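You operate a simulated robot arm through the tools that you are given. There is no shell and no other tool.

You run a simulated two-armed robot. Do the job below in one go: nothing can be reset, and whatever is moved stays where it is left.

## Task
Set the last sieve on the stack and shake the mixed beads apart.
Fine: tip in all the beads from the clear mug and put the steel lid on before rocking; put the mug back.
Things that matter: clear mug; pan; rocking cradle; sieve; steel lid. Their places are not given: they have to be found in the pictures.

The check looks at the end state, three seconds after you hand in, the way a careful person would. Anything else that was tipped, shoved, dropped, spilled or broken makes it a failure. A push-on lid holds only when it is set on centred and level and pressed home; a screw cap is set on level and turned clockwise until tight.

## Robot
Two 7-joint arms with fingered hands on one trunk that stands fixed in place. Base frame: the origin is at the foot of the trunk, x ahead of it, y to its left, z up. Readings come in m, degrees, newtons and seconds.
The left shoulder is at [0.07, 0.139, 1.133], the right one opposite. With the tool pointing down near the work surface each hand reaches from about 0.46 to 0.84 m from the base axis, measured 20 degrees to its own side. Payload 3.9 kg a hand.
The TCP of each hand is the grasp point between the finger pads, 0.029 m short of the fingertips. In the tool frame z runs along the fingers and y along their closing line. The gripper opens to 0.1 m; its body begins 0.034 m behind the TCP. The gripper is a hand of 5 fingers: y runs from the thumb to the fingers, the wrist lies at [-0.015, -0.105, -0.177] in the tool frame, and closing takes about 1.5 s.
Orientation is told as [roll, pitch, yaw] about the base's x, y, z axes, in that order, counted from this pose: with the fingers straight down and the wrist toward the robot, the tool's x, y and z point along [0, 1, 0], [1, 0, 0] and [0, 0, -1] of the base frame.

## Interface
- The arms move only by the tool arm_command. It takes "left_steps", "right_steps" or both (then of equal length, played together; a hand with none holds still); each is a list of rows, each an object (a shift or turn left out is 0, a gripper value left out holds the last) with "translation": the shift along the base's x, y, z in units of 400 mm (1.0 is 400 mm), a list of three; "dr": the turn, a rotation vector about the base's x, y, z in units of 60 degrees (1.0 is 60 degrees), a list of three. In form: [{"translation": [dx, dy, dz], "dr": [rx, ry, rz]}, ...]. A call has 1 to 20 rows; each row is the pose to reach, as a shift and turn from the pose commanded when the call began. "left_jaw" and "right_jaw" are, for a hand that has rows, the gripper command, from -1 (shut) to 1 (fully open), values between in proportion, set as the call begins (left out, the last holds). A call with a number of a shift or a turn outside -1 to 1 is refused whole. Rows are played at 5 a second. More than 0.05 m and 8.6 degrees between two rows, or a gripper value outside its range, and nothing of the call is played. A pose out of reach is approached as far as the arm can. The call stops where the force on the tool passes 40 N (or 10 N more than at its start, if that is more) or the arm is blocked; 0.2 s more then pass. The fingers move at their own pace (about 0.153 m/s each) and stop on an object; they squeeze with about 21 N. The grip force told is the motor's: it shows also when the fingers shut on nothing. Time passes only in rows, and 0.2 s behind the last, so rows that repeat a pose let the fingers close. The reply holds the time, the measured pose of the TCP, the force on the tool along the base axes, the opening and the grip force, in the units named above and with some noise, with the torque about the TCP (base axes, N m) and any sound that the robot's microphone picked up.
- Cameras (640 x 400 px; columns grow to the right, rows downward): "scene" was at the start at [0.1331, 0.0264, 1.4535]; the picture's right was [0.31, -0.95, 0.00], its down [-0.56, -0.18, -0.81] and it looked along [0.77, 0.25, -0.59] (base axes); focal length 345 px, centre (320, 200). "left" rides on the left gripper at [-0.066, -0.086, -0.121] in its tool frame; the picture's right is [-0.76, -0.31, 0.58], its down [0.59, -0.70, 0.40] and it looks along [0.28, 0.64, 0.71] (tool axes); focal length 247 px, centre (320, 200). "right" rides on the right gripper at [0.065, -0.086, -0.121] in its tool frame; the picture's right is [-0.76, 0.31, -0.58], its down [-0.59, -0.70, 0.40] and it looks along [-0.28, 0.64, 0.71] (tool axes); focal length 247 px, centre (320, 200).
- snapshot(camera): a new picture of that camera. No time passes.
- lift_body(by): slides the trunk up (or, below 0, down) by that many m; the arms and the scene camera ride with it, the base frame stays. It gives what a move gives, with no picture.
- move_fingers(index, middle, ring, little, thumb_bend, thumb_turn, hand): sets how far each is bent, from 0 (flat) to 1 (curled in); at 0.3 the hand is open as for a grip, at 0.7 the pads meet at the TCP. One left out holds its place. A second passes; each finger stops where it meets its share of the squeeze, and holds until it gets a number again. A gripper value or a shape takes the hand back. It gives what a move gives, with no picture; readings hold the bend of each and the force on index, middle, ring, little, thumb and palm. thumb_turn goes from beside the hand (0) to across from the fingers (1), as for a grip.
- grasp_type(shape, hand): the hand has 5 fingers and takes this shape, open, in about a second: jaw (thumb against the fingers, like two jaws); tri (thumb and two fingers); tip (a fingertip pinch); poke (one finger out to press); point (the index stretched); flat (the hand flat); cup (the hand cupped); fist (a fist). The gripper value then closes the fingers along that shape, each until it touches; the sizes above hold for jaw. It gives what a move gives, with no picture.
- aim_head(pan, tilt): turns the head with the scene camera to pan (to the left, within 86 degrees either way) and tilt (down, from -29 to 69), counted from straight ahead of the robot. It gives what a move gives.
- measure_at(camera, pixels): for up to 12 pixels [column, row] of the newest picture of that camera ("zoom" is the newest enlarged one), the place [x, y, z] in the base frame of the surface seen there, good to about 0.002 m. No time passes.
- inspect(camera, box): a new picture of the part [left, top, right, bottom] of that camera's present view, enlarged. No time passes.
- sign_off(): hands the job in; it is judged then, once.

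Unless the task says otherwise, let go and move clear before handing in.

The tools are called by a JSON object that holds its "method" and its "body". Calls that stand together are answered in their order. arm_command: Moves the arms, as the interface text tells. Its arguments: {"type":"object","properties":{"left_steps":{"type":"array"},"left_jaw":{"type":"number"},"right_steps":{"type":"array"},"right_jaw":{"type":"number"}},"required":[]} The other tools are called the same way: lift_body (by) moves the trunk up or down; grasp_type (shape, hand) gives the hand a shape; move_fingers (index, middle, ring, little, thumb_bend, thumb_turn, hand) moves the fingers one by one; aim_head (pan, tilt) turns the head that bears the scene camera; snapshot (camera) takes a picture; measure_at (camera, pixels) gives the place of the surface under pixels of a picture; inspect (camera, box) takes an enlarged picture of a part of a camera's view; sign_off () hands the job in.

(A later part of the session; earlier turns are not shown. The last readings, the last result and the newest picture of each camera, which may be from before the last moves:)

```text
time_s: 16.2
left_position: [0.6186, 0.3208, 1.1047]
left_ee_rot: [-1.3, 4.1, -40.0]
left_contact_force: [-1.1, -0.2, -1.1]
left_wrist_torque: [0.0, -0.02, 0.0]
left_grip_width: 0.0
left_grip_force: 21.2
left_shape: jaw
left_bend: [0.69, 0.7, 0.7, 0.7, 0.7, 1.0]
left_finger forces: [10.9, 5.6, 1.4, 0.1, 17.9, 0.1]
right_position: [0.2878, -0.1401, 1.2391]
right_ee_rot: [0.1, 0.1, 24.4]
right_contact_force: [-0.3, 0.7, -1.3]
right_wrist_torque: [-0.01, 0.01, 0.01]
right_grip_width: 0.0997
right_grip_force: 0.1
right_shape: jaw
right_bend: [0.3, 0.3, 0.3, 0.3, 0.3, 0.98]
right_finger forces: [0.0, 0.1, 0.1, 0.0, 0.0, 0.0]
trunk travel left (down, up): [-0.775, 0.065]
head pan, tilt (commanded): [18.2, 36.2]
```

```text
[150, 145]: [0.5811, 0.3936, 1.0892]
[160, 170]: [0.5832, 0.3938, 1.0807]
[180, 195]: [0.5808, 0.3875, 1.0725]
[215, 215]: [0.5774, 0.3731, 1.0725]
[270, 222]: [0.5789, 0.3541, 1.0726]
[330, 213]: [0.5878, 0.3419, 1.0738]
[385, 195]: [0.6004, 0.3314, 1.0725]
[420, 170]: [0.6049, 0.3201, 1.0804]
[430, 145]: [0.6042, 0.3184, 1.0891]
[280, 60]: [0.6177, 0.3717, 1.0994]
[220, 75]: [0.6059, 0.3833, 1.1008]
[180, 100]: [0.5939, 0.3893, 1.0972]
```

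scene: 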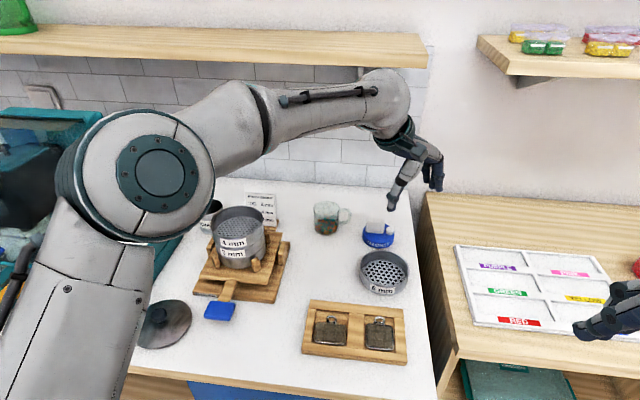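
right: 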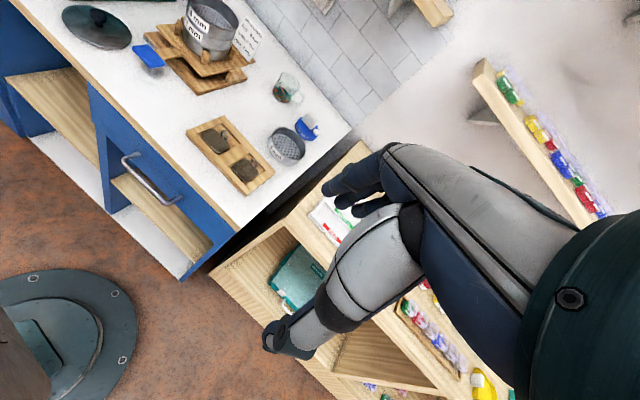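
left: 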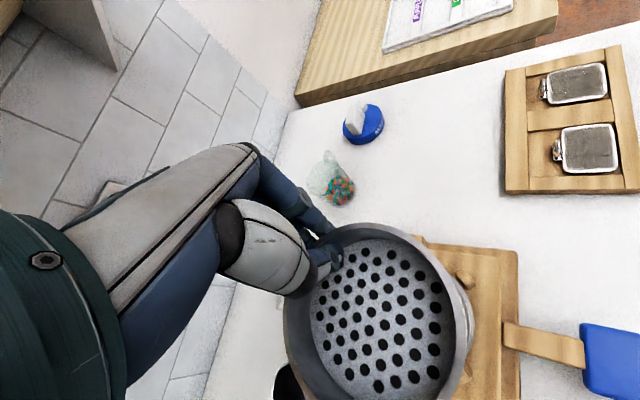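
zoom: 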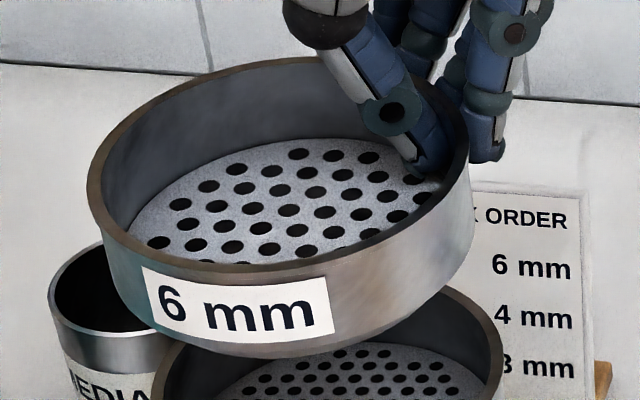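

I'll measure directly on the rim line of the enlarged view now, and also mesh points for tilt.

{"method": "measure_at", "body": {"camera": "zoom", "pixels": [[96, 190], [106, 222], [150, 254], [200, 267], [260, 268], [330, 258], [400, 233], [450, 193], [466, 155], [152, 108], [112, 148], [240, 65]]}}

{"method": "measure_at", "body": {"camera": "zoom", "pixels": [[215, 190], [260, 155], [330, 145], [370, 170], [340, 225], [290, 240], [220, 245], [180, 225], [250, 210], [300, 185], [400, 185], [160, 225]]}}

```text
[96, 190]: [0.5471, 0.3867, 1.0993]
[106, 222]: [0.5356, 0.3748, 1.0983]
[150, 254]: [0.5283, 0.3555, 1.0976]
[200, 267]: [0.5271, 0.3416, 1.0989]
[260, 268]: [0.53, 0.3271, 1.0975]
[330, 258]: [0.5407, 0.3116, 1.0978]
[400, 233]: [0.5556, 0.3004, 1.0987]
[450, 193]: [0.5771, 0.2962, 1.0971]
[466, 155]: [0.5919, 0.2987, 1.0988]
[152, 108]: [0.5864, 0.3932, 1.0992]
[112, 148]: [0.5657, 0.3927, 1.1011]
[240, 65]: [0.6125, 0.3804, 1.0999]
```

```text
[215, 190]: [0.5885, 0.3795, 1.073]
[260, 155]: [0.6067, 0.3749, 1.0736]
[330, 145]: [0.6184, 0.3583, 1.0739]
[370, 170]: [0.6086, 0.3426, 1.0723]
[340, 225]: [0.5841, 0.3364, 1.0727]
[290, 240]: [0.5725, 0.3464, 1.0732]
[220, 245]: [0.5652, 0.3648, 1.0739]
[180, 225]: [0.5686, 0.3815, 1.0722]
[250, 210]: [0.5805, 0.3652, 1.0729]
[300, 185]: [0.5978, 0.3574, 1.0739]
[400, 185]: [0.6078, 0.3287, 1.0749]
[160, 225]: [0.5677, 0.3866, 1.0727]
```

The held rim is level (1.097–1.101) with centre about (0.577, 0.3455), while the stack's centre is (0.578, 0.3455): already within a millimetre. I lower 36 mm and re-check the gap.

{"method": "arm_command", "body": {"left_steps": [{"translation": [0.001, 0, -0.03]}, {"translation": [0.002, 0, -0.06]}, {"translation": [0.002, 0, -0.09]}, {"translation": [0.002, 0, -0.09]}, {"translation": [0.002, 0, -0.09]}]}}

{"method": "inspect", "body": {"camera": "scene", "box": [200, 175, 280, 275]}}

```text
time_s: 17.4
left_position: [0.6203, 0.3203, 1.0682]
left_ee_rot: [-1.3, 4.2, -39.9]
left_contact_force: [0.3, -0.2, -1.2]
left_wrist_torque: [-0.06, -0.03, 0.01]
left_grip_width: 0.0001
left_grip_force: 20.9
left_shape: jaw
left_bend: [0.69, 0.7, 0.7, 0.7, 0.7, 1.0]
left_finger forces: [10.8, 5.7, 1.4, 0.0, 17.9, 0.0]
right_position: [0.2881, -0.1412, 1.2387]
right_ee_rot: [0.1, 0.1, 24.5]
right_contact_force: [-0.2, -0.2, 0.0]
right_wrist_torque: [0.04, -0.01, 0.09]
right_grip_width: 0.0996
right_grip_force: 0.1
right_shape: jaw
right_bend: [0.3, 0.3, 0.3, 0.3, 0.3, 0.98]
right_finger forces: [0.1, 0.0, 0.1, 0.0, 0.1, 0.0]
trunk travel left (down, up): [-0.775, 0.065]
head pan, tilt (commanded): [18.2, 36.2]
```

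```text
4.00 times, centred on (240, 225) of scene
```

zoom: 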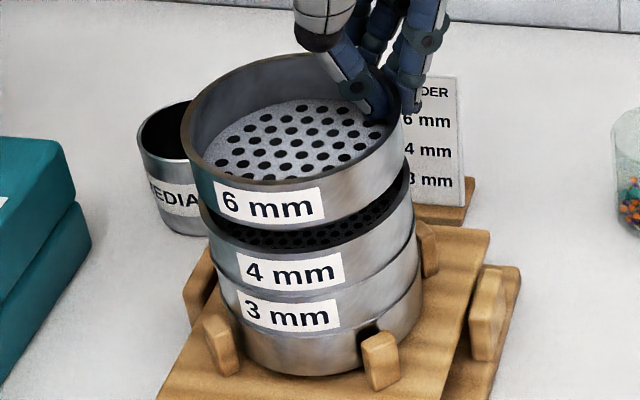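

Gap is small now. I measure both rims again in this view: the held one and the visible front of the 4 mm rim.

{"method": "measure_at", "body": {"camera": "zoom", "pixels": [[184, 140], [193, 165], [215, 182], [250, 191], [310, 187], [360, 167], [395, 137], [215, 88], [260, 63], [404, 115]]}}

{"method": "measure_at", "body": {"camera": "zoom", "pixels": [[202, 214], [212, 232], [232, 243], [262, 250], [300, 251], [340, 243], [375, 225], [400, 200], [409, 180], [409, 170]]}}

```text
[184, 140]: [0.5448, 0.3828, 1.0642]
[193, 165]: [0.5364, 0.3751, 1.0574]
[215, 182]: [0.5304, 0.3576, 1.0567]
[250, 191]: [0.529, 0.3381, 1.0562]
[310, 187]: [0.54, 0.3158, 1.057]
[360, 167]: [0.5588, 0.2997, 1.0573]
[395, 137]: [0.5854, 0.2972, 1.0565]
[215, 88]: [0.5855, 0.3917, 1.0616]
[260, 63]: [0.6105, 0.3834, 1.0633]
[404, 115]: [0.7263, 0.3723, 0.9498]
```

```text
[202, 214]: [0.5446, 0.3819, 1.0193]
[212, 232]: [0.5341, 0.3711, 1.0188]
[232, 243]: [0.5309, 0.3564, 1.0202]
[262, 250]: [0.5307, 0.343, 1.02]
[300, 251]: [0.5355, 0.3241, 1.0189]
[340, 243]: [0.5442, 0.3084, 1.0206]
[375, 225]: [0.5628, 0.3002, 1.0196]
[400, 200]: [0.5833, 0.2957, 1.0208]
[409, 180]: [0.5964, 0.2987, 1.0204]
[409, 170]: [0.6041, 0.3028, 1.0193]
```

Held centre reads about (0.578, 0.346) and the stack about (0.5795, 0.346), with 7 mm gap. I shift 1.5 mm forward and lower in small steps, watching the force.

{"method": "arm_command", "body": {"left_steps": [{"translation": [0.004, -0.001, -0.005]}, {"translation": [0.004, -0.001, -0.01]}, {"translation": [0.004, -0.001, -0.015]}, {"translation": [0.004, -0.001, -0.02]}, {"translation": [0.004, -0.001, -0.02]}]}}

{"method": "inspect", "body": {"camera": "scene", "box": [200, 175, 280, 275]}}

```text
time_s: 18.6
left_position: [0.6238, 0.3186, 1.0598]
left_ee_rot: [-1.3, 4.2, -40.0]
left_contact_force: [-0.1, -0.1, -1.4]
left_wrist_torque: [-0.04, 0.02, -0.03]
left_grip_width: 0.0
left_grip_force: 21.0
left_shape: jaw
left_bend: [0.69, 0.7, 0.7, 0.7, 0.7, 1.0]
left_finger forces: [10.9, 5.6, 1.3, 0.1, 17.8, 0.1]
right_position: [0.2879, -0.1426, 1.2388]
right_ee_rot: [0.0, 0.0, 24.4]
right_contact_force: [-0.1, 0.2, 0.0]
right_wrist_torque: [0.0, 0.0, 0.04]
right_grip_width: 0.0994
right_grip_force: 0.1
right_shape: jaw
right_bend: [0.3, 0.3, 0.3, 0.3, 0.3, 0.98]
right_finger forces: [0.0, 0.0, 0.0, 0.0, 0.0, 0.0]
trunk travel left (down, up): [-0.775, 0.065]
head pan, tilt (commanded): [18.2, 36.2]
```

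```text
4.00 times, centred on (240, 225) of scene
```

zoom: 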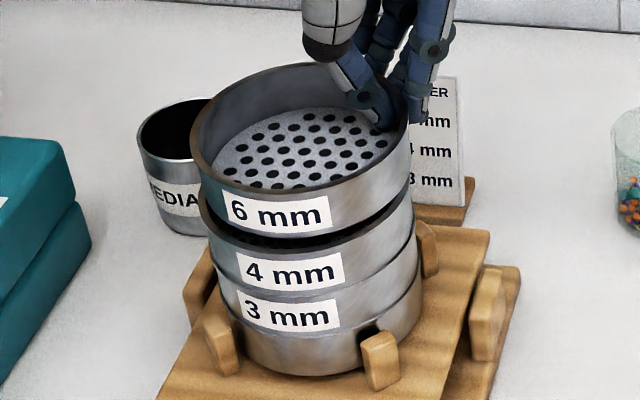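

No contact yet. I take one more precise pair of rim measurements before the last millimetres.

{"method": "inspect", "body": {"camera": "scene", "box": [208, 185, 268, 245]}}

{"method": "measure_at", "body": {"camera": "zoom", "pixels": [[110, 140], [120, 170], [150, 200], [200, 222], [260, 228], [320, 222], [380, 205], [430, 175], [465, 135], [150, 85], [200, 55], [125, 110]]}}

```text
6.67 times, centred on (238, 215) of scene
```

zoom: 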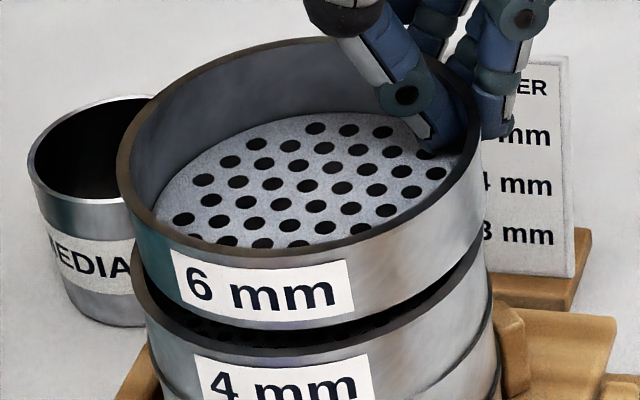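

```text
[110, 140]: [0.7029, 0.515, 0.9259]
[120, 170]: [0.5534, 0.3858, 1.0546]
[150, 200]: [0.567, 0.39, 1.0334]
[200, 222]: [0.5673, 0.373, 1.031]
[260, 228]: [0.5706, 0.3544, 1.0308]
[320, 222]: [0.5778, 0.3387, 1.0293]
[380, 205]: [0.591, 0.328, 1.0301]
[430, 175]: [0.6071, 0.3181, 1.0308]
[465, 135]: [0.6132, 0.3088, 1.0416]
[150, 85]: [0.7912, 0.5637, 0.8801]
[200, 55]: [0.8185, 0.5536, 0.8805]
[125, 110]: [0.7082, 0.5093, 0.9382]
```

{"method": "measure_at", "body": {"camera": "zoom", "pixels": [[121, 185], [133, 213], [160, 238], [200, 254], [260, 265], [320, 260], [380, 241], [430, 213], [468, 173], [478, 150]]}}

{"method": "measure_at", "body": {"camera": "zoom", "pixels": [[135, 280], [148, 308], [175, 331], [215, 346], [260, 352], [320, 350], [380, 334], [440, 303], [477, 265], [485, 245]]}}

```text
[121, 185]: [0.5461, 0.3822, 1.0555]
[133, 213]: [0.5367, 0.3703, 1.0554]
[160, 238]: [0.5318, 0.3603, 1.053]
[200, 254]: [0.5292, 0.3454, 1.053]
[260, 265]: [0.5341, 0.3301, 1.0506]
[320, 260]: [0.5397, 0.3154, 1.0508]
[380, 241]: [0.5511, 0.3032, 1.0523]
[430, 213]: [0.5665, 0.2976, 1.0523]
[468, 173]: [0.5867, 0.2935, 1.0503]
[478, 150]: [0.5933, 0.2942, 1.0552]
```

```text
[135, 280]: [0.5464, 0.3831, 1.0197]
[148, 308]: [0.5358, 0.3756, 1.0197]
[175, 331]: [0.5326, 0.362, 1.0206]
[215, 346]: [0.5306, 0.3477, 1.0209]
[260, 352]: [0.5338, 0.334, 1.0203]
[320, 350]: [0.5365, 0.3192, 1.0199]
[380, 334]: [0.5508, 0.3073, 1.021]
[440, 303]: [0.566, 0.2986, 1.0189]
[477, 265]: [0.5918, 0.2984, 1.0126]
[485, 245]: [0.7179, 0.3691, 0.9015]
```

The held sieve reads about 1.5–2 mm too far toward -y; bottom is now at the level of the stack rim. I correct by 1.5 mm and lower a few more millimetres slowly.

{"method": "arm_command", "body": {"left_steps": [{"translation": [0, 0.004, 0]}, {"translation": [0, 0.004, -0.005]}, {"translation": [0, 0.004, -0.01]}, {"translation": [0, 0.004, -0.01]}]}}

{"method": "inspect", "body": {"camera": "scene", "box": [208, 185, 268, 245]}}

```text
time_s: 19.6
left_position: [0.6239, 0.32, 1.056]
left_ee_rot: [-1.4, 4.2, -39.9]
left_contact_force: [1.0, -0.2, -1.1]
left_wrist_torque: [-0.04, -0.04, -0.02]
left_grip_width: 0.0003
left_grip_force: 21.1
left_shape: jaw
left_bend: [0.69, 0.7, 0.7, 0.7, 0.7, 1.0]
left_finger forces: [10.9, 5.5, 1.3, 0.0, 17.9, 0.0]
right_position: [0.2881, -0.1418, 1.2394]
right_ee_rot: [0.0, 0.0, 24.5]
right_contact_force: [0.2, -0.4, 0.1]
right_wrist_torque: [-0.01, 0.02, 0.0]
right_grip_width: 0.0998
right_grip_force: 0.1
right_shape: jaw
right_bend: [0.3, 0.3, 0.3, 0.3, 0.3, 0.98]
right_finger forces: [0.0, 0.1, 0.0, 0.0, 0.0, 0.1]
trunk travel left (down, up): [-0.775, 0.065]
head pan, tilt (commanded): [18.2, 36.2]
```

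```text
6.67 times, centred on (238, 215) of scene
```

zoom: 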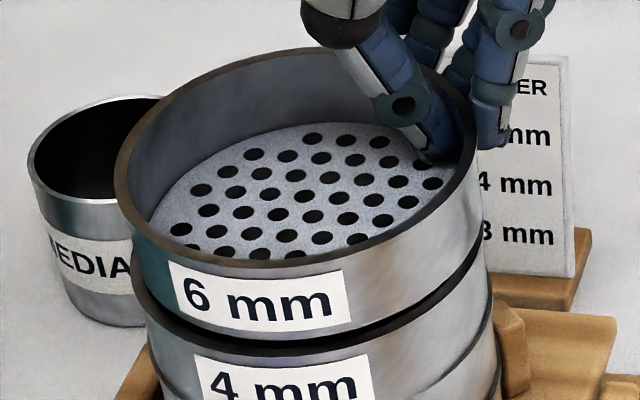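

Still no contact force while the bottom passes the 4 mm rim level, so it is nesting. I keep lowering in small steps.

{"method": "arm_command", "body": {"left_steps": [{"translation": [0, 0, -0.004]}, {"translation": [0, 0, -0.008]}, {"translation": [0, 0, -0.011]}, {"translation": [0, 0, -0.011]}]}}

{"method": "inspect", "body": {"camera": "scene", "box": [208, 185, 268, 245]}}

```text
time_s: 20.6
left_position: [0.6233, 0.3197, 1.0521]
left_ee_rot: [-1.2, 4.3, -39.8]
left_contact_force: [-0.8, 0.0, 0.7]
left_wrist_torque: [-0.01, -0.01, 0.0]
left_grip_width: 0.0
left_grip_force: 21.0
left_shape: jaw
left_bend: [0.69, 0.7, 0.7, 0.7, 0.7, 1.0]
left_finger forces: [10.8, 5.5, 1.4, 0.0, 18.0, 0.0]
right_position: [0.2894, -0.1424, 1.2382]
right_ee_rot: [0.2, -0.1, 24.4]
right_contact_force: [-0.1, -0.1, -0.3]
right_wrist_torque: [-0.01, 0.03, 0.05]
right_grip_width: 0.0996
right_grip_force: 0.1
right_shape: jaw
right_bend: [0.3, 0.3, 0.3, 0.3, 0.3, 0.98]
right_finger forces: [0.0, 0.0, 0.1, 0.0, 0.1, 0.0]
trunk travel left (down, up): [-0.775, 0.065]
head pan, tilt (commanded): [18.2, 36.2]
```

```text
6.67 times, centred on (238, 215) of scene
```

zoom: 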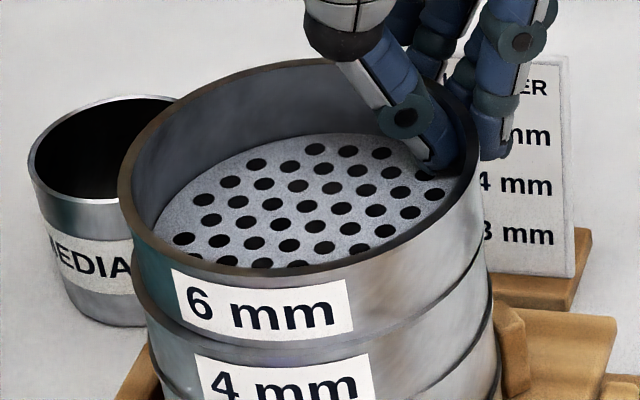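

It looks almost seated, with the force now slightly positive. I measure the rim around for height and level.

{"method": "measure_at", "body": {"camera": "zoom", "pixels": [[122, 185], [133, 218], [160, 244], [210, 266], [270, 273], [330, 266], [390, 245], [440, 212], [470, 175], [280, 63], [210, 82], [150, 125]]}}

{"method": "measure_at", "body": {"camera": "zoom", "pixels": [[205, 185], [250, 160], [330, 150], [375, 165], [420, 175], [350, 235], [290, 225], [240, 255], [180, 225], [270, 200], [310, 205], [400, 205]]}}

```text
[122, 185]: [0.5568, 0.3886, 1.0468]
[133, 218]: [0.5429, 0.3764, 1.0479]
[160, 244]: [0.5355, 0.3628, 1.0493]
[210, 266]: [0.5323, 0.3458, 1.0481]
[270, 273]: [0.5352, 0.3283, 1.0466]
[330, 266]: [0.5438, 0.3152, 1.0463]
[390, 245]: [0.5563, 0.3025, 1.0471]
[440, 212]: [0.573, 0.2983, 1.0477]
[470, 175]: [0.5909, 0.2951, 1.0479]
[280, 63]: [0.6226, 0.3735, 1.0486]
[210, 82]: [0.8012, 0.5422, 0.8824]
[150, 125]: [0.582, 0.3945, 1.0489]
```

```text
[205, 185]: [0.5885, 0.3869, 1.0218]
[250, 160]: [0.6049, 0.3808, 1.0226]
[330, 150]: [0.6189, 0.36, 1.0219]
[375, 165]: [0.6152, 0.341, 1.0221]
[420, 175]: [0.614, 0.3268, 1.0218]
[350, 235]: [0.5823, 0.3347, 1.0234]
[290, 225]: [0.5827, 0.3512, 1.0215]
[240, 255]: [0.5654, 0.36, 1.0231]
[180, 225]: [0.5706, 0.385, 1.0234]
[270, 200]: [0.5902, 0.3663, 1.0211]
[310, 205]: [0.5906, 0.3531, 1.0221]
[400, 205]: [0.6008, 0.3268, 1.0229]
```

The rim is level at about 1.0475 and the mesh at 1.022, within a millimetre or two of seated. I lower 2 mm more and read the force.

{"method": "arm_command", "body": {"left_steps": [{"translation": [0, 0, -0.003]}, {"translation": [0, 0, -0.005]}, {"translation": [0, 0, -0.005]}]}}

```text
time_s: 21.4
left_position: [0.6225, 0.3202, 1.0509]
left_ee_rot: [-1.3, 4.1, -39.9]
left_contact_force: [0.4, 1.4, 5.0]
left_wrist_torque: [-0.03, -0.08, 0.02]
left_grip_width: 0.0
left_grip_force: 20.9
left_shape: jaw
left_bend: [0.69, 0.7, 0.7, 0.7, 0.7, 1.0]
left_finger forces: [11.7, 5.9, 1.4, 0.1, 18.6, 0.0]
right_position: [0.288, -0.1418, 1.2393]
right_ee_rot: [0.1, -0.1, 24.5]
right_contact_force: [-0.2, -0.3, 0.1]
right_wrist_torque: [0.0, -0.01, 0.01]
right_grip_width: 0.1
right_grip_force: 0.0
right_shape: jaw
right_bend: [0.3, 0.3, 0.3, 0.3, 0.3, 0.98]
right_finger forces: [0.0, 0.0, 0.1, 0.0, 0.0, 0.0]
trunk travel left (down, up): [-0.775, 0.065]
head pan, tilt (commanded): [18.2, 36.2]
```

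Force rose to 5 N: it is seated. I open the hand moderately and let it settle.

{"method": "arm_command", "body": {"left_steps": [{"translation": [0, 0, 0]}, {"translation": [0, 0, 0]}, {"translation": [0, 0, 0]}, {"translation": [0, 0, 0]}], "left_jaw": -0.2}}

{"method": "inspect", "body": {"camera": "scene", "box": [200, 175, 280, 275]}}

```text
time_s: 22.4
left_position: [0.6242, 0.3192, 1.0493]
left_ee_rot: [-1.3, 4.2, -40.0]
left_contact_force: [-0.6, -0.1, 0.2]
left_wrist_torque: [-0.01, 0.0, 0.0]
left_grip_width: 0.0399
left_grip_force: 0.0
left_shape: jaw
left_bend: [0.45, 0.47, 0.75, 0.52, 0.41, 1.0]
left_finger forces: [0.0, 0.1, 0.1, 0.0, 0.0, 0.0]
right_position: [0.2886, -0.1409, 1.2389]
right_ee_rot: [0.1, 0.0, 24.5]
right_contact_force: [0.4, 0.2, 0.2]
right_wrist_torque: [-0.02, 0.0, 0.02]
right_grip_width: 0.0998
right_grip_force: 0.1
right_shape: jaw
right_bend: [0.3, 0.3, 0.3, 0.3, 0.3, 0.98]
right_finger forces: [0.1, 0.0, 0.1, 0.1, 0.1, 0.0]
trunk travel left (down, up): [-0.775, 0.065]
head pan, tilt (commanded): [18.2, 36.2]
```

```text
4.00 times, centred on (240, 225) of scene
```

zoom: 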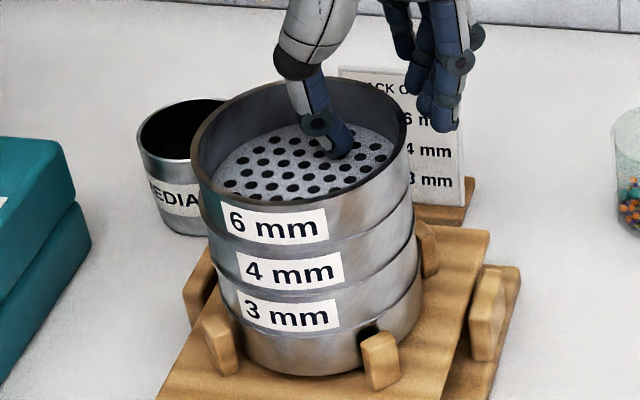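

The 6 mm sieve sits flush on the stack. I raise the hand straight up clear of the stack and look.

{"method": "arm_command", "body": {"left_steps": [{"translation": [0, 0, 0.06]}, {"translation": [0, 0, 0.14]}, {"translation": [0, 0, 0.24]}, {"translation": [0, 0, 0.34]}, {"translation": [0, 0, 0.4]}]}}

{"method": "snapshot", "body": {"camera": "left"}}

{"method": "inspect", "body": {"camera": "scene", "box": [200, 175, 280, 275]}}

{"method": "measure_at", "body": {"camera": "zoom", "pixels": [[192, 150], [203, 180], [240, 200], [300, 203], [350, 190], [390, 163], [408, 130], [390, 98], [330, 78], [270, 85], [220, 110], [200, 130]]}}

```text
time_s: 23.6
left_position: [0.6215, 0.3189, 1.2117]
left_ee_rot: [-1.4, 4.2, -39.9]
left_contact_force: [0.3, 1.2, -0.7]
left_wrist_torque: [-0.02, 0.0, 0.0]
left_grip_width: 0.0398
left_grip_force: 0.0
left_shape: jaw
left_bend: [0.44, 0.47, 0.75, 0.52, 0.41, 1.0]
left_finger forces: [0.0, 0.0, 0.1, 0.0, 0.1, 0.0]
right_position: [0.2888, -0.1414, 1.2403]
right_ee_rot: [0.2, 0.0, 24.5]
right_contact_force: [0.8, 0.0, -0.1]
right_wrist_torque: [-0.02, -0.01, -0.02]
right_grip_width: 0.0998
right_grip_force: 0.1
right_shape: jaw
right_bend: [0.3, 0.3, 0.3, 0.3, 0.3, 0.98]
right_finger forces: [0.0, 0.0, 0.0, 0.1, 0.0, 0.1]
trunk travel left (down, up): [-0.775, 0.065]
head pan, tilt (commanded): [18.2, 36.2]
```

```text
taken
```

left: 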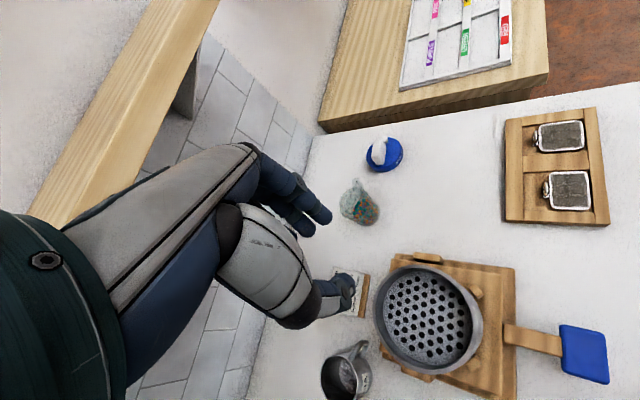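

```text
4.00 times, centred on (240, 225) of scene
```

zoom: 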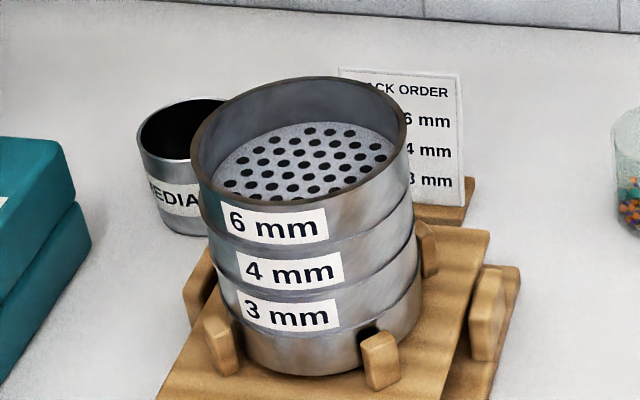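

```text
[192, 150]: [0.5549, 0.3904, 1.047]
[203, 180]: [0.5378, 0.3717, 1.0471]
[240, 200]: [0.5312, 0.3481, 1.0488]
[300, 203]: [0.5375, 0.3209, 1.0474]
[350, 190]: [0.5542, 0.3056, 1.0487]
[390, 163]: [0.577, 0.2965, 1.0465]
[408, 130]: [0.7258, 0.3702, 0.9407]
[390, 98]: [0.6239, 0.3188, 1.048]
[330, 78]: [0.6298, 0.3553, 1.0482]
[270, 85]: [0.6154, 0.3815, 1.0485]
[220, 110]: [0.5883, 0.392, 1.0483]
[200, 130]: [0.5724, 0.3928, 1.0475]
```

The sieve's rim is level at 1.048, centre (0.580, 0.345). Next is the mug; I first do a dry run in free air to see whether a sideways (horizontal) grip pose is reachable, beginning by removing the small tilt and moving over the empty middle of the table.

{"method": "arm_command", "body": {"left_steps": [{"translation": [-0.05, -0.1, 0], "dr": [-0.029, -0.067, 0]}, {"translation": [-0.1, -0.2, 0], "dr": [-0.029, -0.067, 0]}, {"translation": [-0.15, -0.3, 0], "dr": [-0.029, -0.067, 0]}, {"translation": [-0.15, -0.3, 0], "dr": [-0.029, -0.067, 0]}], "left_jaw": 1}}

{"method": "arm_command", "body": {"left_steps": [{"dr": [0, 0, 0.14]}, {"dr": [0, 0, 0.28]}, {"dr": [0, 0, 0.42]}, {"dr": [0, 0, 0.56]}, {"dr": [0, 0, 0.7]}, {"dr": [0, 0, 0.84]}, {"dr": [0, 0, 0.98]}]}}

{"method": "arm_command", "body": {"left_steps": [{"dr": [0, 0, 0.14]}, {"dr": [0, 0, 0.28]}, {"dr": [0, 0, 0.42]}, {"dr": [0, 0, 0.56]}, {"dr": [0, 0, 0.7]}, {"dr": [0, 0, 0.82]}]}}

{"method": "snapshot", "body": {"camera": "scene"}}

```text
time_s: 24.6
left_position: [0.5623, 0.1977, 1.2083]
left_ee_rot: [0.0, -0.1, -39.9]
left_contact_force: [0.4, -0.4, 0.2]
left_wrist_torque: [-0.02, 0.01, -0.01]
left_grip_width: 0.0998
left_grip_force: 0.1
left_shape: jaw
left_bend: [0.3, 0.3, 0.3, 0.3, 0.3, 0.98]
left_finger forces: [0.0, 0.1, 0.0, 0.0, 0.0, 0.0]
right_position: [0.2893, -0.1421, 1.2393]
right_ee_rot: [0.1, 0.0, 24.4]
right_contact_force: [-0.6, 0.4, 0.3]
right_wrist_torque: [-0.02, 0.02, 0.0]
right_grip_width: 0.0994
right_grip_force: 0.1
right_shape: jaw
right_bend: [0.3, 0.3, 0.3, 0.3, 0.3, 0.98]
right_finger forces: [0.2, 0.0, 0.0, 0.0, 0.0, 0.0]
trunk travel left (down, up): [-0.775, 0.065]
head pan, tilt (commanded): [18.2, 36.2]
```

```text
time_s: 26.2
left_position: [0.5639, 0.1995, 1.2106]
left_ee_rot: [0.1, -0.1, 19.0]
left_contact_force: [-0.5, -0.1, -0.1]
left_wrist_torque: [0.01, 0.0, 0.04]
left_grip_width: 0.0998
left_grip_force: 0.1
left_shape: jaw
left_bend: [0.3, 0.3, 0.3, 0.3, 0.3, 0.98]
left_finger forces: [0.0, 0.0, 0.1, 0.1, 0.0, 0.0]
right_position: [0.2878, -0.1439, 1.2396]
right_ee_rot: [0.1, -0.2, 24.5]
right_contact_force: [-0.3, -0.2, -1.2]
right_wrist_torque: [0.01, 0.02, -0.03]
right_grip_width: 0.1
right_grip_force: 0.0
right_shape: jaw
right_bend: [0.3, 0.3, 0.3, 0.3, 0.3, 0.98]
right_finger forces: [0.0, 0.0, 0.1, 0.0, 0.1, 0.0]
trunk travel left (down, up): [-0.775, 0.065]
head pan, tilt (commanded): [18.2, 36.2]
```

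```text
time_s: 27.6
left_position: [0.564, 0.1993, 1.2102]
left_ee_rot: [0.0, 0.0, 68.2]
left_contact_force: [-0.5, -0.1, -0.2]
left_wrist_torque: [0.03, 0.02, -0.01]
left_grip_width: 0.1
left_grip_force: 0.0
left_shape: jaw
left_bend: [0.3, 0.3, 0.3, 0.3, 0.3, 0.98]
left_finger forces: [0.1, 0.1, 0.0, 0.1, 0.0, 0.0]
right_position: [0.2884, -0.1433, 1.2389]
right_ee_rot: [0.1, 0.0, 24.4]
right_contact_force: [0.0, -0.5, -0.9]
right_wrist_torque: [-0.03, -0.01, 0.01]
right_grip_width: 0.0998
right_grip_force: 0.1
right_shape: jaw
right_bend: [0.3, 0.3, 0.3, 0.3, 0.3, 0.98]
right_finger forces: [0.0, 0.0, 0.0, 0.0, 0.1, 0.0]
trunk travel left (down, up): [-0.775, 0.065]
head pan, tilt (commanded): [18.2, 36.2]
```

```text
taken
```

scene: 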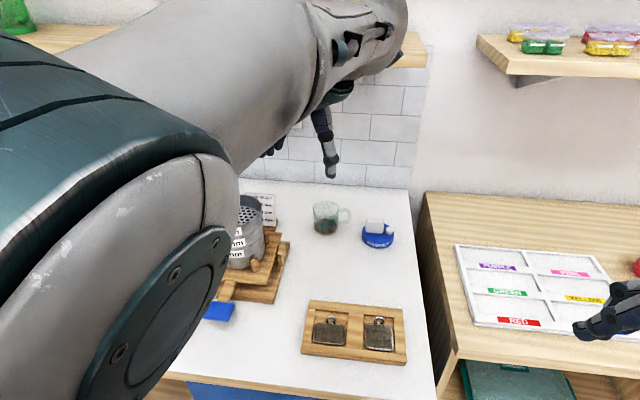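

Yaw 68° is reachable. Now I tilt the hand so the fingers point forward, moving a bit ahead and down as I do, still in free air.

{"method": "arm_command", "body": {"left_steps": [{"translation": [0.058, -0.017, -0.04], "dr": [-0.047, -0.116, 0]}, {"translation": [0.117, -0.033, -0.08], "dr": [-0.094, -0.232, 0]}, {"translation": [0.175, -0.05, -0.12], "dr": [-0.141, -0.348, 0]}, {"translation": [0.233, -0.067, -0.16], "dr": [-0.188, -0.463, 0]}, {"translation": [0.292, -0.083, -0.2], "dr": [-0.234, -0.579, 0]}, {"translation": [0.35, -0.1, -0.25], "dr": [-0.281, -0.695, 0]}, {"translation": [0.35, -0.1, -0.25], "dr": [-0.281, -0.695, 0]}]}}

{"method": "snapshot", "body": {"camera": "scene"}}

{"method": "snapshot", "body": {"camera": "left"}}

```text
time_s: 29.2
left_position: [0.7048, 0.1733, 1.1258]
left_ee_rot: [-47.3, 2.8, 69.6]
left_contact_force: [-1.0, -0.5, -1.6]
left_wrist_torque: [-0.01, 0.0, -0.03]
left_grip_width: 0.1
left_grip_force: 0.2
left_shape: jaw
left_bend: [0.3, 0.3, 0.3, 0.3, 0.3, 0.98]
left_finger forces: [0.0, 0.1, 0.0, 0.0, 0.0, 0.1]
right_position: [0.2887, -0.1422, 1.238]
right_ee_rot: [0.1, -0.1, 24.4]
right_contact_force: [-0.6, -0.3, 0.2]
right_wrist_torque: [-0.01, -0.02, -0.01]
right_grip_width: 0.0998
right_grip_force: 0.0
right_shape: jaw
right_bend: [0.3, 0.3, 0.3, 0.3, 0.3, 0.98]
right_finger forces: [0.0, 0.1, 0.1, 0.1, 0.0, 0.1]
trunk travel left (down, up): [-0.775, 0.065]
head pan, tilt (commanded): [18.2, 36.2]
```

```text
taken
```

scene: 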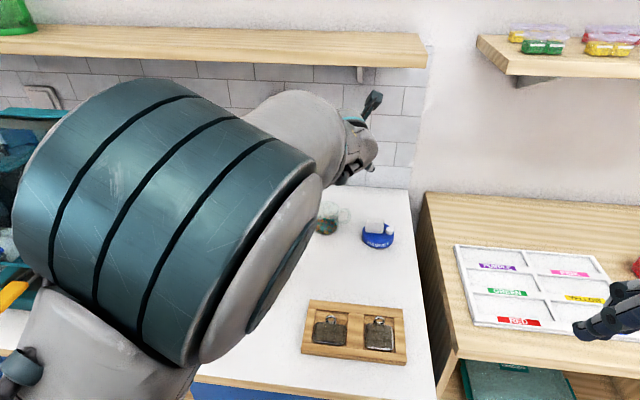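

```text
taken
```

left: 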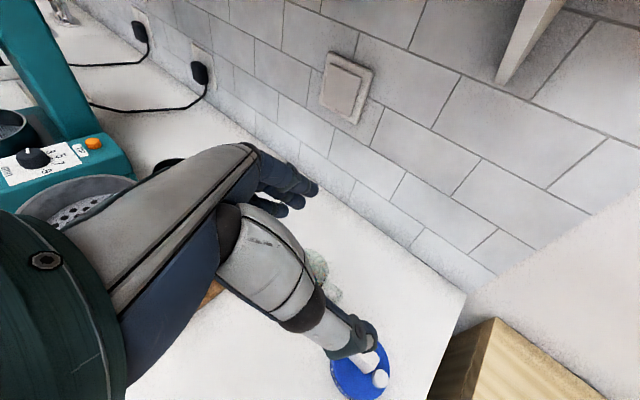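

The forward-pointing pose is reachable, but the elbow fills the scene view. I check what the right wrist camera can see, to use it as a side observer.

{"method": "snapshot", "body": {"camera": "right"}}

{"method": "inspect", "body": {"camera": "right", "box": [160, 0, 400, 200]}}

```text
taken
```

right: 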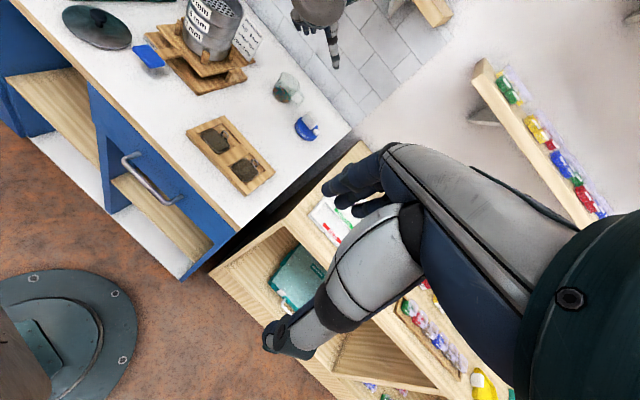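

```text
2.00 times, centred on (280, 100) of right
```

zoom: 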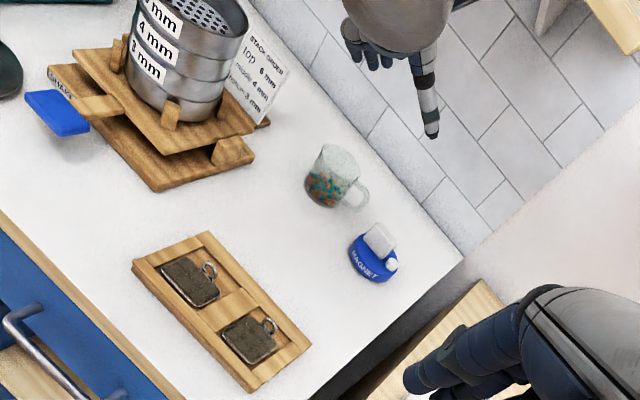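

The right camera sees the stack, the mug with its handle pointing right-down at (360,190) of the zoom, and the left hand. I tilt the right hand a bit to bring this area to the middle of its picture.

{"method": "arm_command", "body": {"right_steps": [{"translation": [0, 0.1, 0]}, {"translation": [0, 0.2, 0], "dr": [0.035, -0.076, 0]}, {"translation": [0, 0.3, 0], "dr": [0.07, -0.152, 0]}, {"translation": [0, 0.4, 0], "dr": [0.105, -0.228, 0]}, {"translation": [0, 0.5, 0], "dr": [0.138, -0.303, 0]}, {"translation": [0, 0.5, 0], "dr": [0.138, -0.303, 0]}]}}

{"method": "snapshot", "body": {"camera": "right"}}

```text
time_s: 30.6
left_position: [0.7046, 0.1758, 1.119]
left_ee_rot: [-46.7, 2.9, 69.8]
left_contact_force: [0.1, -0.3, -0.9]
left_wrist_torque: [0.01, 0.0, -0.01]
left_grip_width: 0.0999
left_grip_force: 0.1
left_shape: jaw
left_bend: [0.3, 0.3, 0.3, 0.3, 0.3, 0.98]
left_finger forces: [0.1, 0.1, 0.0, 0.0, 0.1, 0.0]
right_position: [0.2881, 0.0529, 1.2371]
right_ee_rot: [0.1, -20.0, 24.7]
right_contact_force: [0.0, 0.3, 0.2]
right_wrist_torque: [0.04, -0.03, 0.01]
right_grip_width: 0.0998
right_grip_force: 0.0
right_shape: jaw
right_bend: [0.3, 0.3, 0.3, 0.3, 0.3, 0.98]
right_finger forces: [0.0, 0.1, 0.1, 0.0, 0.0, 0.1]
trunk travel left (down, up): [-0.775, 0.065]
head pan, tilt (commanded): [18.2, 36.2]
```

```text
taken
```

right: 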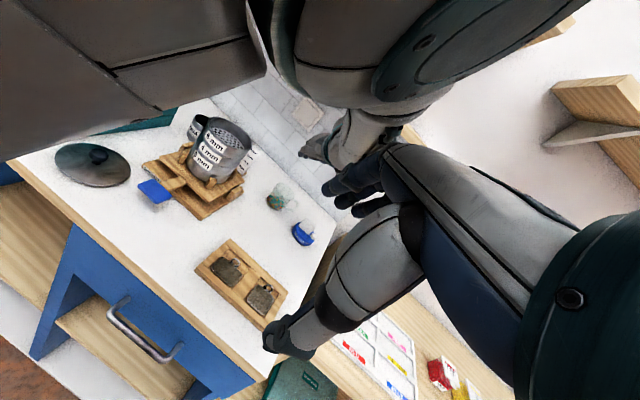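

The right hand has moved to y 0.053, closer to the left arm than I want, so I bring it back to the right while keeping the tilt.

{"method": "arm_command", "body": {"right_steps": [{"translation": [0, -0.1, 0]}, {"translation": [0, -0.2, 0]}, {"translation": [0, -0.3, 0]}, {"translation": [0, -0.4, 0]}, {"translation": [0, -0.5, 0]}, {"translation": [0, -0.5, 0]}]}}

{"method": "snapshot", "body": {"camera": "right"}}

```text
time_s: 32.0
left_position: [0.7055, 0.1781, 1.1163]
left_ee_rot: [-46.6, 3.2, 70.0]
left_contact_force: [-0.1, 1.2, 1.1]
left_wrist_torque: [0.0, 0.0, 0.02]
left_grip_width: 0.1
left_grip_force: 0.0
left_shape: jaw
left_bend: [0.3, 0.3, 0.3, 0.3, 0.3, 0.98]
left_finger forces: [0.0, 0.0, 0.1, 0.0, 0.0, 0.0]
right_position: [0.2895, -0.1445, 1.2437]
right_ee_rot: [0.0, -19.9, 24.6]
right_contact_force: [0.4, 0.8, 0.7]
right_wrist_torque: [-0.02, -0.01, -0.05]
right_grip_width: 0.0997
right_grip_force: 0.1
right_shape: jaw
right_bend: [0.3, 0.3, 0.3, 0.3, 0.3, 0.98]
right_finger forces: [0.0, 0.0, 0.0, 0.0, 0.0, 0.1]
right hand out of reach, approached as far as the arm can: row 4, 5, 6
trunk travel left (down, up): [-0.775, 0.065]
head pan, tilt (commanded): [18.2, 36.2]
```

```text
taken
```

right: 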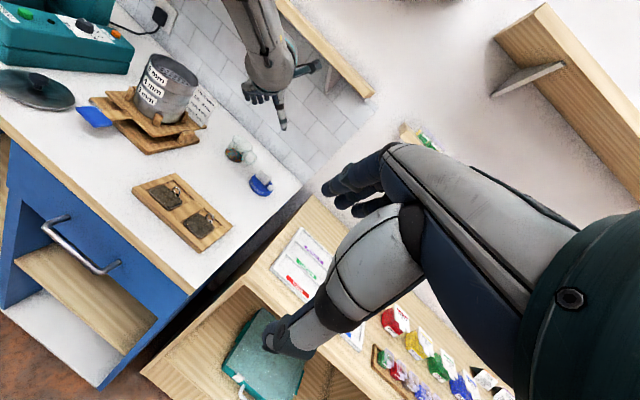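

The right view is now a good observer: stack at (165,90), mug at (240,150), left hand at (265,90). The left hand reads 18 mm off its commanded spot, so I hold it a second to see whether it settles.

{"method": "arm_command", "body": {"left_steps": [{"translation": [0, 0, 0]}, {"translation": [0, 0, 0]}, {"translation": [0, 0, 0]}, {"translation": [0, 0, 0]}, {"translation": [0, 0, 0]}]}}

{"method": "inspect", "body": {"camera": "right", "box": [60, 0, 380, 200]}}

```text
time_s: 33.2
left_position: [0.7048, 0.1767, 1.1165]
left_ee_rot: [-46.3, 3.1, 70.0]
left_contact_force: [-0.3, -0.3, 0.0]
left_wrist_torque: [-0.03, -0.01, -0.01]
left_grip_width: 0.0998
left_grip_force: 0.1
left_shape: jaw
left_bend: [0.3, 0.3, 0.3, 0.3, 0.3, 0.98]
left_finger forces: [0.0, 0.1, 0.0, 0.0, 0.0, 0.0]
right_position: [0.2898, -0.1461, 1.2434]
right_ee_rot: [0.0, -19.9, 24.7]
right_contact_force: [-0.1, 0.4, 0.5]
right_wrist_torque: [-0.03, -0.03, 0.03]
right_grip_width: 0.0998
right_grip_force: 0.0
right_shape: jaw
right_bend: [0.3, 0.3, 0.3, 0.3, 0.3, 0.98]
right_finger forces: [0.0, 0.0, 0.0, 0.1, 0.0, 0.0]
trunk travel left (down, up): [-0.775, 0.065]
head pan, tilt (commanded): [18.2, 36.2]
```

```text
2.00 times, centred on (220, 100) of right
```

zoom: 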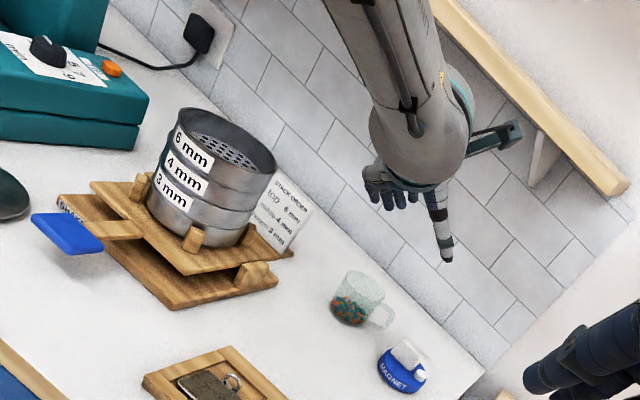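

The left hand doesn't converge, so this pose is near a joint limit. I try turning it so that the fingers point to the right (yaw about 20° with the same tilt), which would also keep thumb and fingers well away from the mug handle.

{"method": "arm_command", "body": {"left_steps": [{"translation": [-0.02, 0.03, 0.05], "dr": [0, 0, -0.12]}, {"translation": [-0.04, 0.06, 0.1], "dr": [0, 0, -0.24]}, {"translation": [-0.06, 0.09, 0.1], "dr": [0, 0, -0.36]}, {"translation": [-0.08, 0.12, 0.1], "dr": [0, 0, -0.48]}, {"translation": [-0.1, 0.15, 0.1], "dr": [0, 0, -0.6]}, {"translation": [-0.1, 0.15, 0.1], "dr": [0, 0, -0.72]}, {"translation": [-0.1, 0.15, 0.1], "dr": [0, 0, -0.83]}, {"translation": [-0.1, 0.15, 0.1], "dr": [0, 0, -0.83]}]}}

{"method": "inspect", "body": {"camera": "right", "box": [60, 0, 380, 200]}}

{"method": "snapshot", "body": {"camera": "scene"}}

```text
time_s: 35.0
left_position: [0.6632, 0.2185, 1.1513]
left_ee_rot: [-44.9, 0.0, 18.2]
left_contact_force: [0.3, 0.2, 0.0]
left_wrist_torque: [-0.03, 0.01, 0.0]
left_grip_width: 0.1
left_grip_force: 0.1
left_shape: jaw
left_bend: [0.3, 0.3, 0.3, 0.3, 0.3, 0.98]
left_finger forces: [0.0, 0.0, 0.0, 0.0, 0.0, 0.0]
right_position: [0.2874, -0.1459, 1.2448]
right_ee_rot: [0.1, -19.9, 24.6]
right_contact_force: [0.1, -0.5, -0.7]
right_wrist_torque: [0.0, 0.0, 0.0]
right_grip_width: 0.0997
right_grip_force: 0.0
right_shape: jaw
right_bend: [0.3, 0.3, 0.3, 0.3, 0.3, 0.98]
right_finger forces: [0.0, 0.0, 0.0, 0.1, 0.1, 0.1]
trunk travel left (down, up): [-0.775, 0.065]
head pan, tilt (commanded): [18.2, 36.2]
```

```text
2.00 times, centred on (220, 100) of right
```

zoom: 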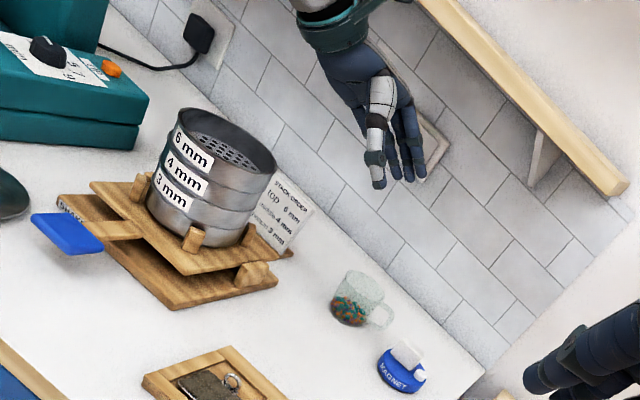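

```text
taken
```

scene: 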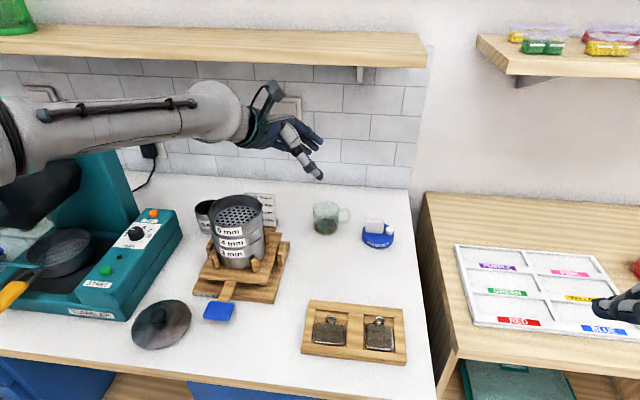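

This pose is reached exactly (roll -45, yaw 18) with a clear scene view: arm from the left, fingers pointing right-down. I test 30° more tilt toward horizontal.

{"method": "arm_command", "body": {"left_steps": [{"dr": [-0.119, -0.039, 0]}, {"dr": [-0.238, -0.078, 0]}, {"dr": [-0.356, -0.117, 0]}, {"dr": [-0.475, -0.156, 0]}, {"dr": [-0.475, -0.156, 0]}]}}

{"method": "inspect", "body": {"camera": "scene", "box": [220, 80, 420, 260]}}

{"method": "snapshot", "body": {"camera": "left"}}

{"method": "inspect", "body": {"camera": "right", "box": [60, 0, 380, 200]}}

```text
time_s: 36.2
left_position: [0.6637, 0.2199, 1.1514]
left_ee_rot: [-75.0, 0.1, 18.2]
left_contact_force: [-0.7, -0.2, -0.4]
left_wrist_torque: [0.01, 0.01, 0.01]
left_grip_width: 0.1002
left_grip_force: 0.0
left_shape: jaw
left_bend: [0.3, 0.3, 0.3, 0.3, 0.3, 0.98]
left_finger forces: [0.0, 0.0, 0.1, 0.0, 0.1, 0.0]
right_position: [0.2886, -0.1458, 1.2441]
right_ee_rot: [0.0, -19.9, 24.6]
right_contact_force: [0.0, 0.1, -0.1]
right_wrist_torque: [-0.01, 0.01, 0.0]
right_grip_width: 0.0996
right_grip_force: 0.0
right_shape: jaw
right_bend: [0.3, 0.3, 0.3, 0.3, 0.3, 0.98]
right_finger forces: [0.1, 0.1, 0.1, 0.0, 0.0, 0.0]
trunk travel left (down, up): [-0.775, 0.065]
head pan, tilt (commanded): [18.2, 36.2]
```

```text
2.22 times, centred on (320, 170) of scene
```

zoom: 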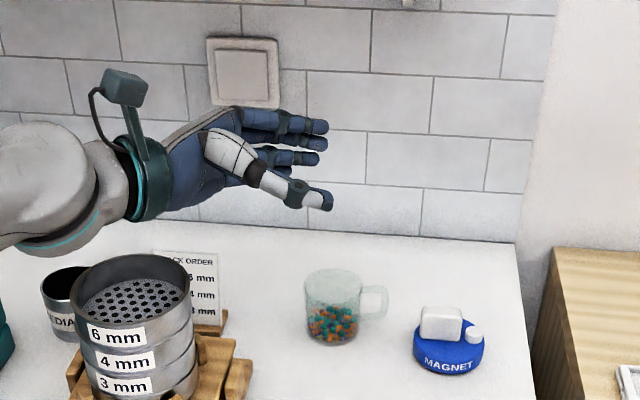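

```text
taken
```

left: 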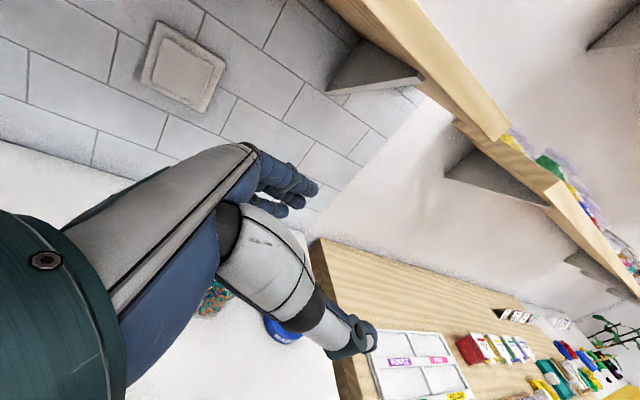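

```text
2.00 times, centred on (220, 100) of right
```

zoom: 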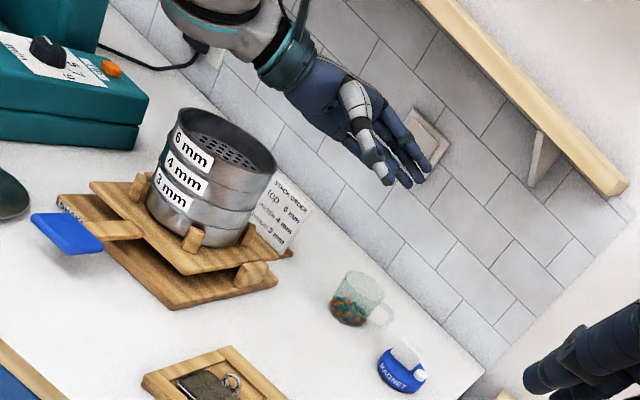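

All four fingers are stacked vertically with the thumb in front; a natural mug grip. I measure fingertip positions to know how low the hand can go.

{"method": "inspect", "body": {"camera": "scene", "box": [270, 110, 350, 190]}}

{"method": "measure_at", "body": {"camera": "zoom", "pixels": [[315, 80], [315, 115], [315, 150], [320, 212], [300, 140], [260, 170], [320, 250], [250, 235], [180, 70], [230, 80], [230, 110], [150, 160]]}}

```text
5.00 times, centred on (310, 150) of scene
```

zoom: 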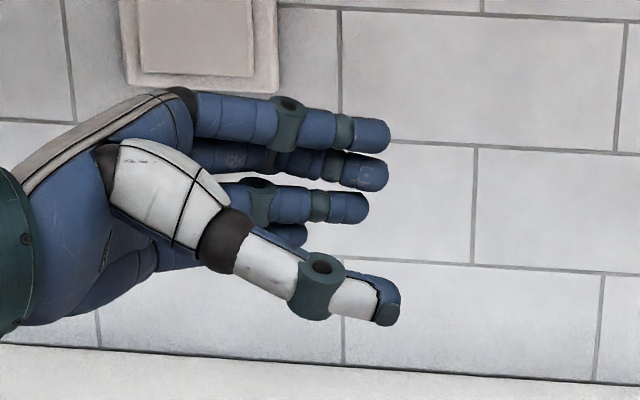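

```text
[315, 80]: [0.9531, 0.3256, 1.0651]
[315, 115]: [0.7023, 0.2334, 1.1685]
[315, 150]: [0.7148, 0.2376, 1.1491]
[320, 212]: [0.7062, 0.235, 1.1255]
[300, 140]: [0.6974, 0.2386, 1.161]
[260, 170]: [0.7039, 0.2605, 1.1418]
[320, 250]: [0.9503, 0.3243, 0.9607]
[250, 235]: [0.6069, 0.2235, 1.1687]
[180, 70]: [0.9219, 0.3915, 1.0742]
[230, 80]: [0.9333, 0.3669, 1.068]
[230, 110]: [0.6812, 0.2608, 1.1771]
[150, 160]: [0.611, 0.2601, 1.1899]
```

{"method": "measure_at", "body": {"camera": "zoom", "pixels": [[375, 135], [370, 172], [352, 207], [300, 236], [388, 305], [350, 295], [280, 265], [160, 195], [120, 270], [90, 295], [200, 115], [140, 120]]}}

```text
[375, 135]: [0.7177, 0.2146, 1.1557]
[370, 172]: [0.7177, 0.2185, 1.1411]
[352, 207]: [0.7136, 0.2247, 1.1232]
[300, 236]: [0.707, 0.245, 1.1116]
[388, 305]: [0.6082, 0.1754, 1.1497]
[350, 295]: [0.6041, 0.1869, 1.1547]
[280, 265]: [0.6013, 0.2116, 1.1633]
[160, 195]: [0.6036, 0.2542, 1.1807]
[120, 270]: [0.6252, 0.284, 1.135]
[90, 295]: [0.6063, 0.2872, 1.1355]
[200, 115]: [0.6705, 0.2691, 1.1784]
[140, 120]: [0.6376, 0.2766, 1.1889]
```

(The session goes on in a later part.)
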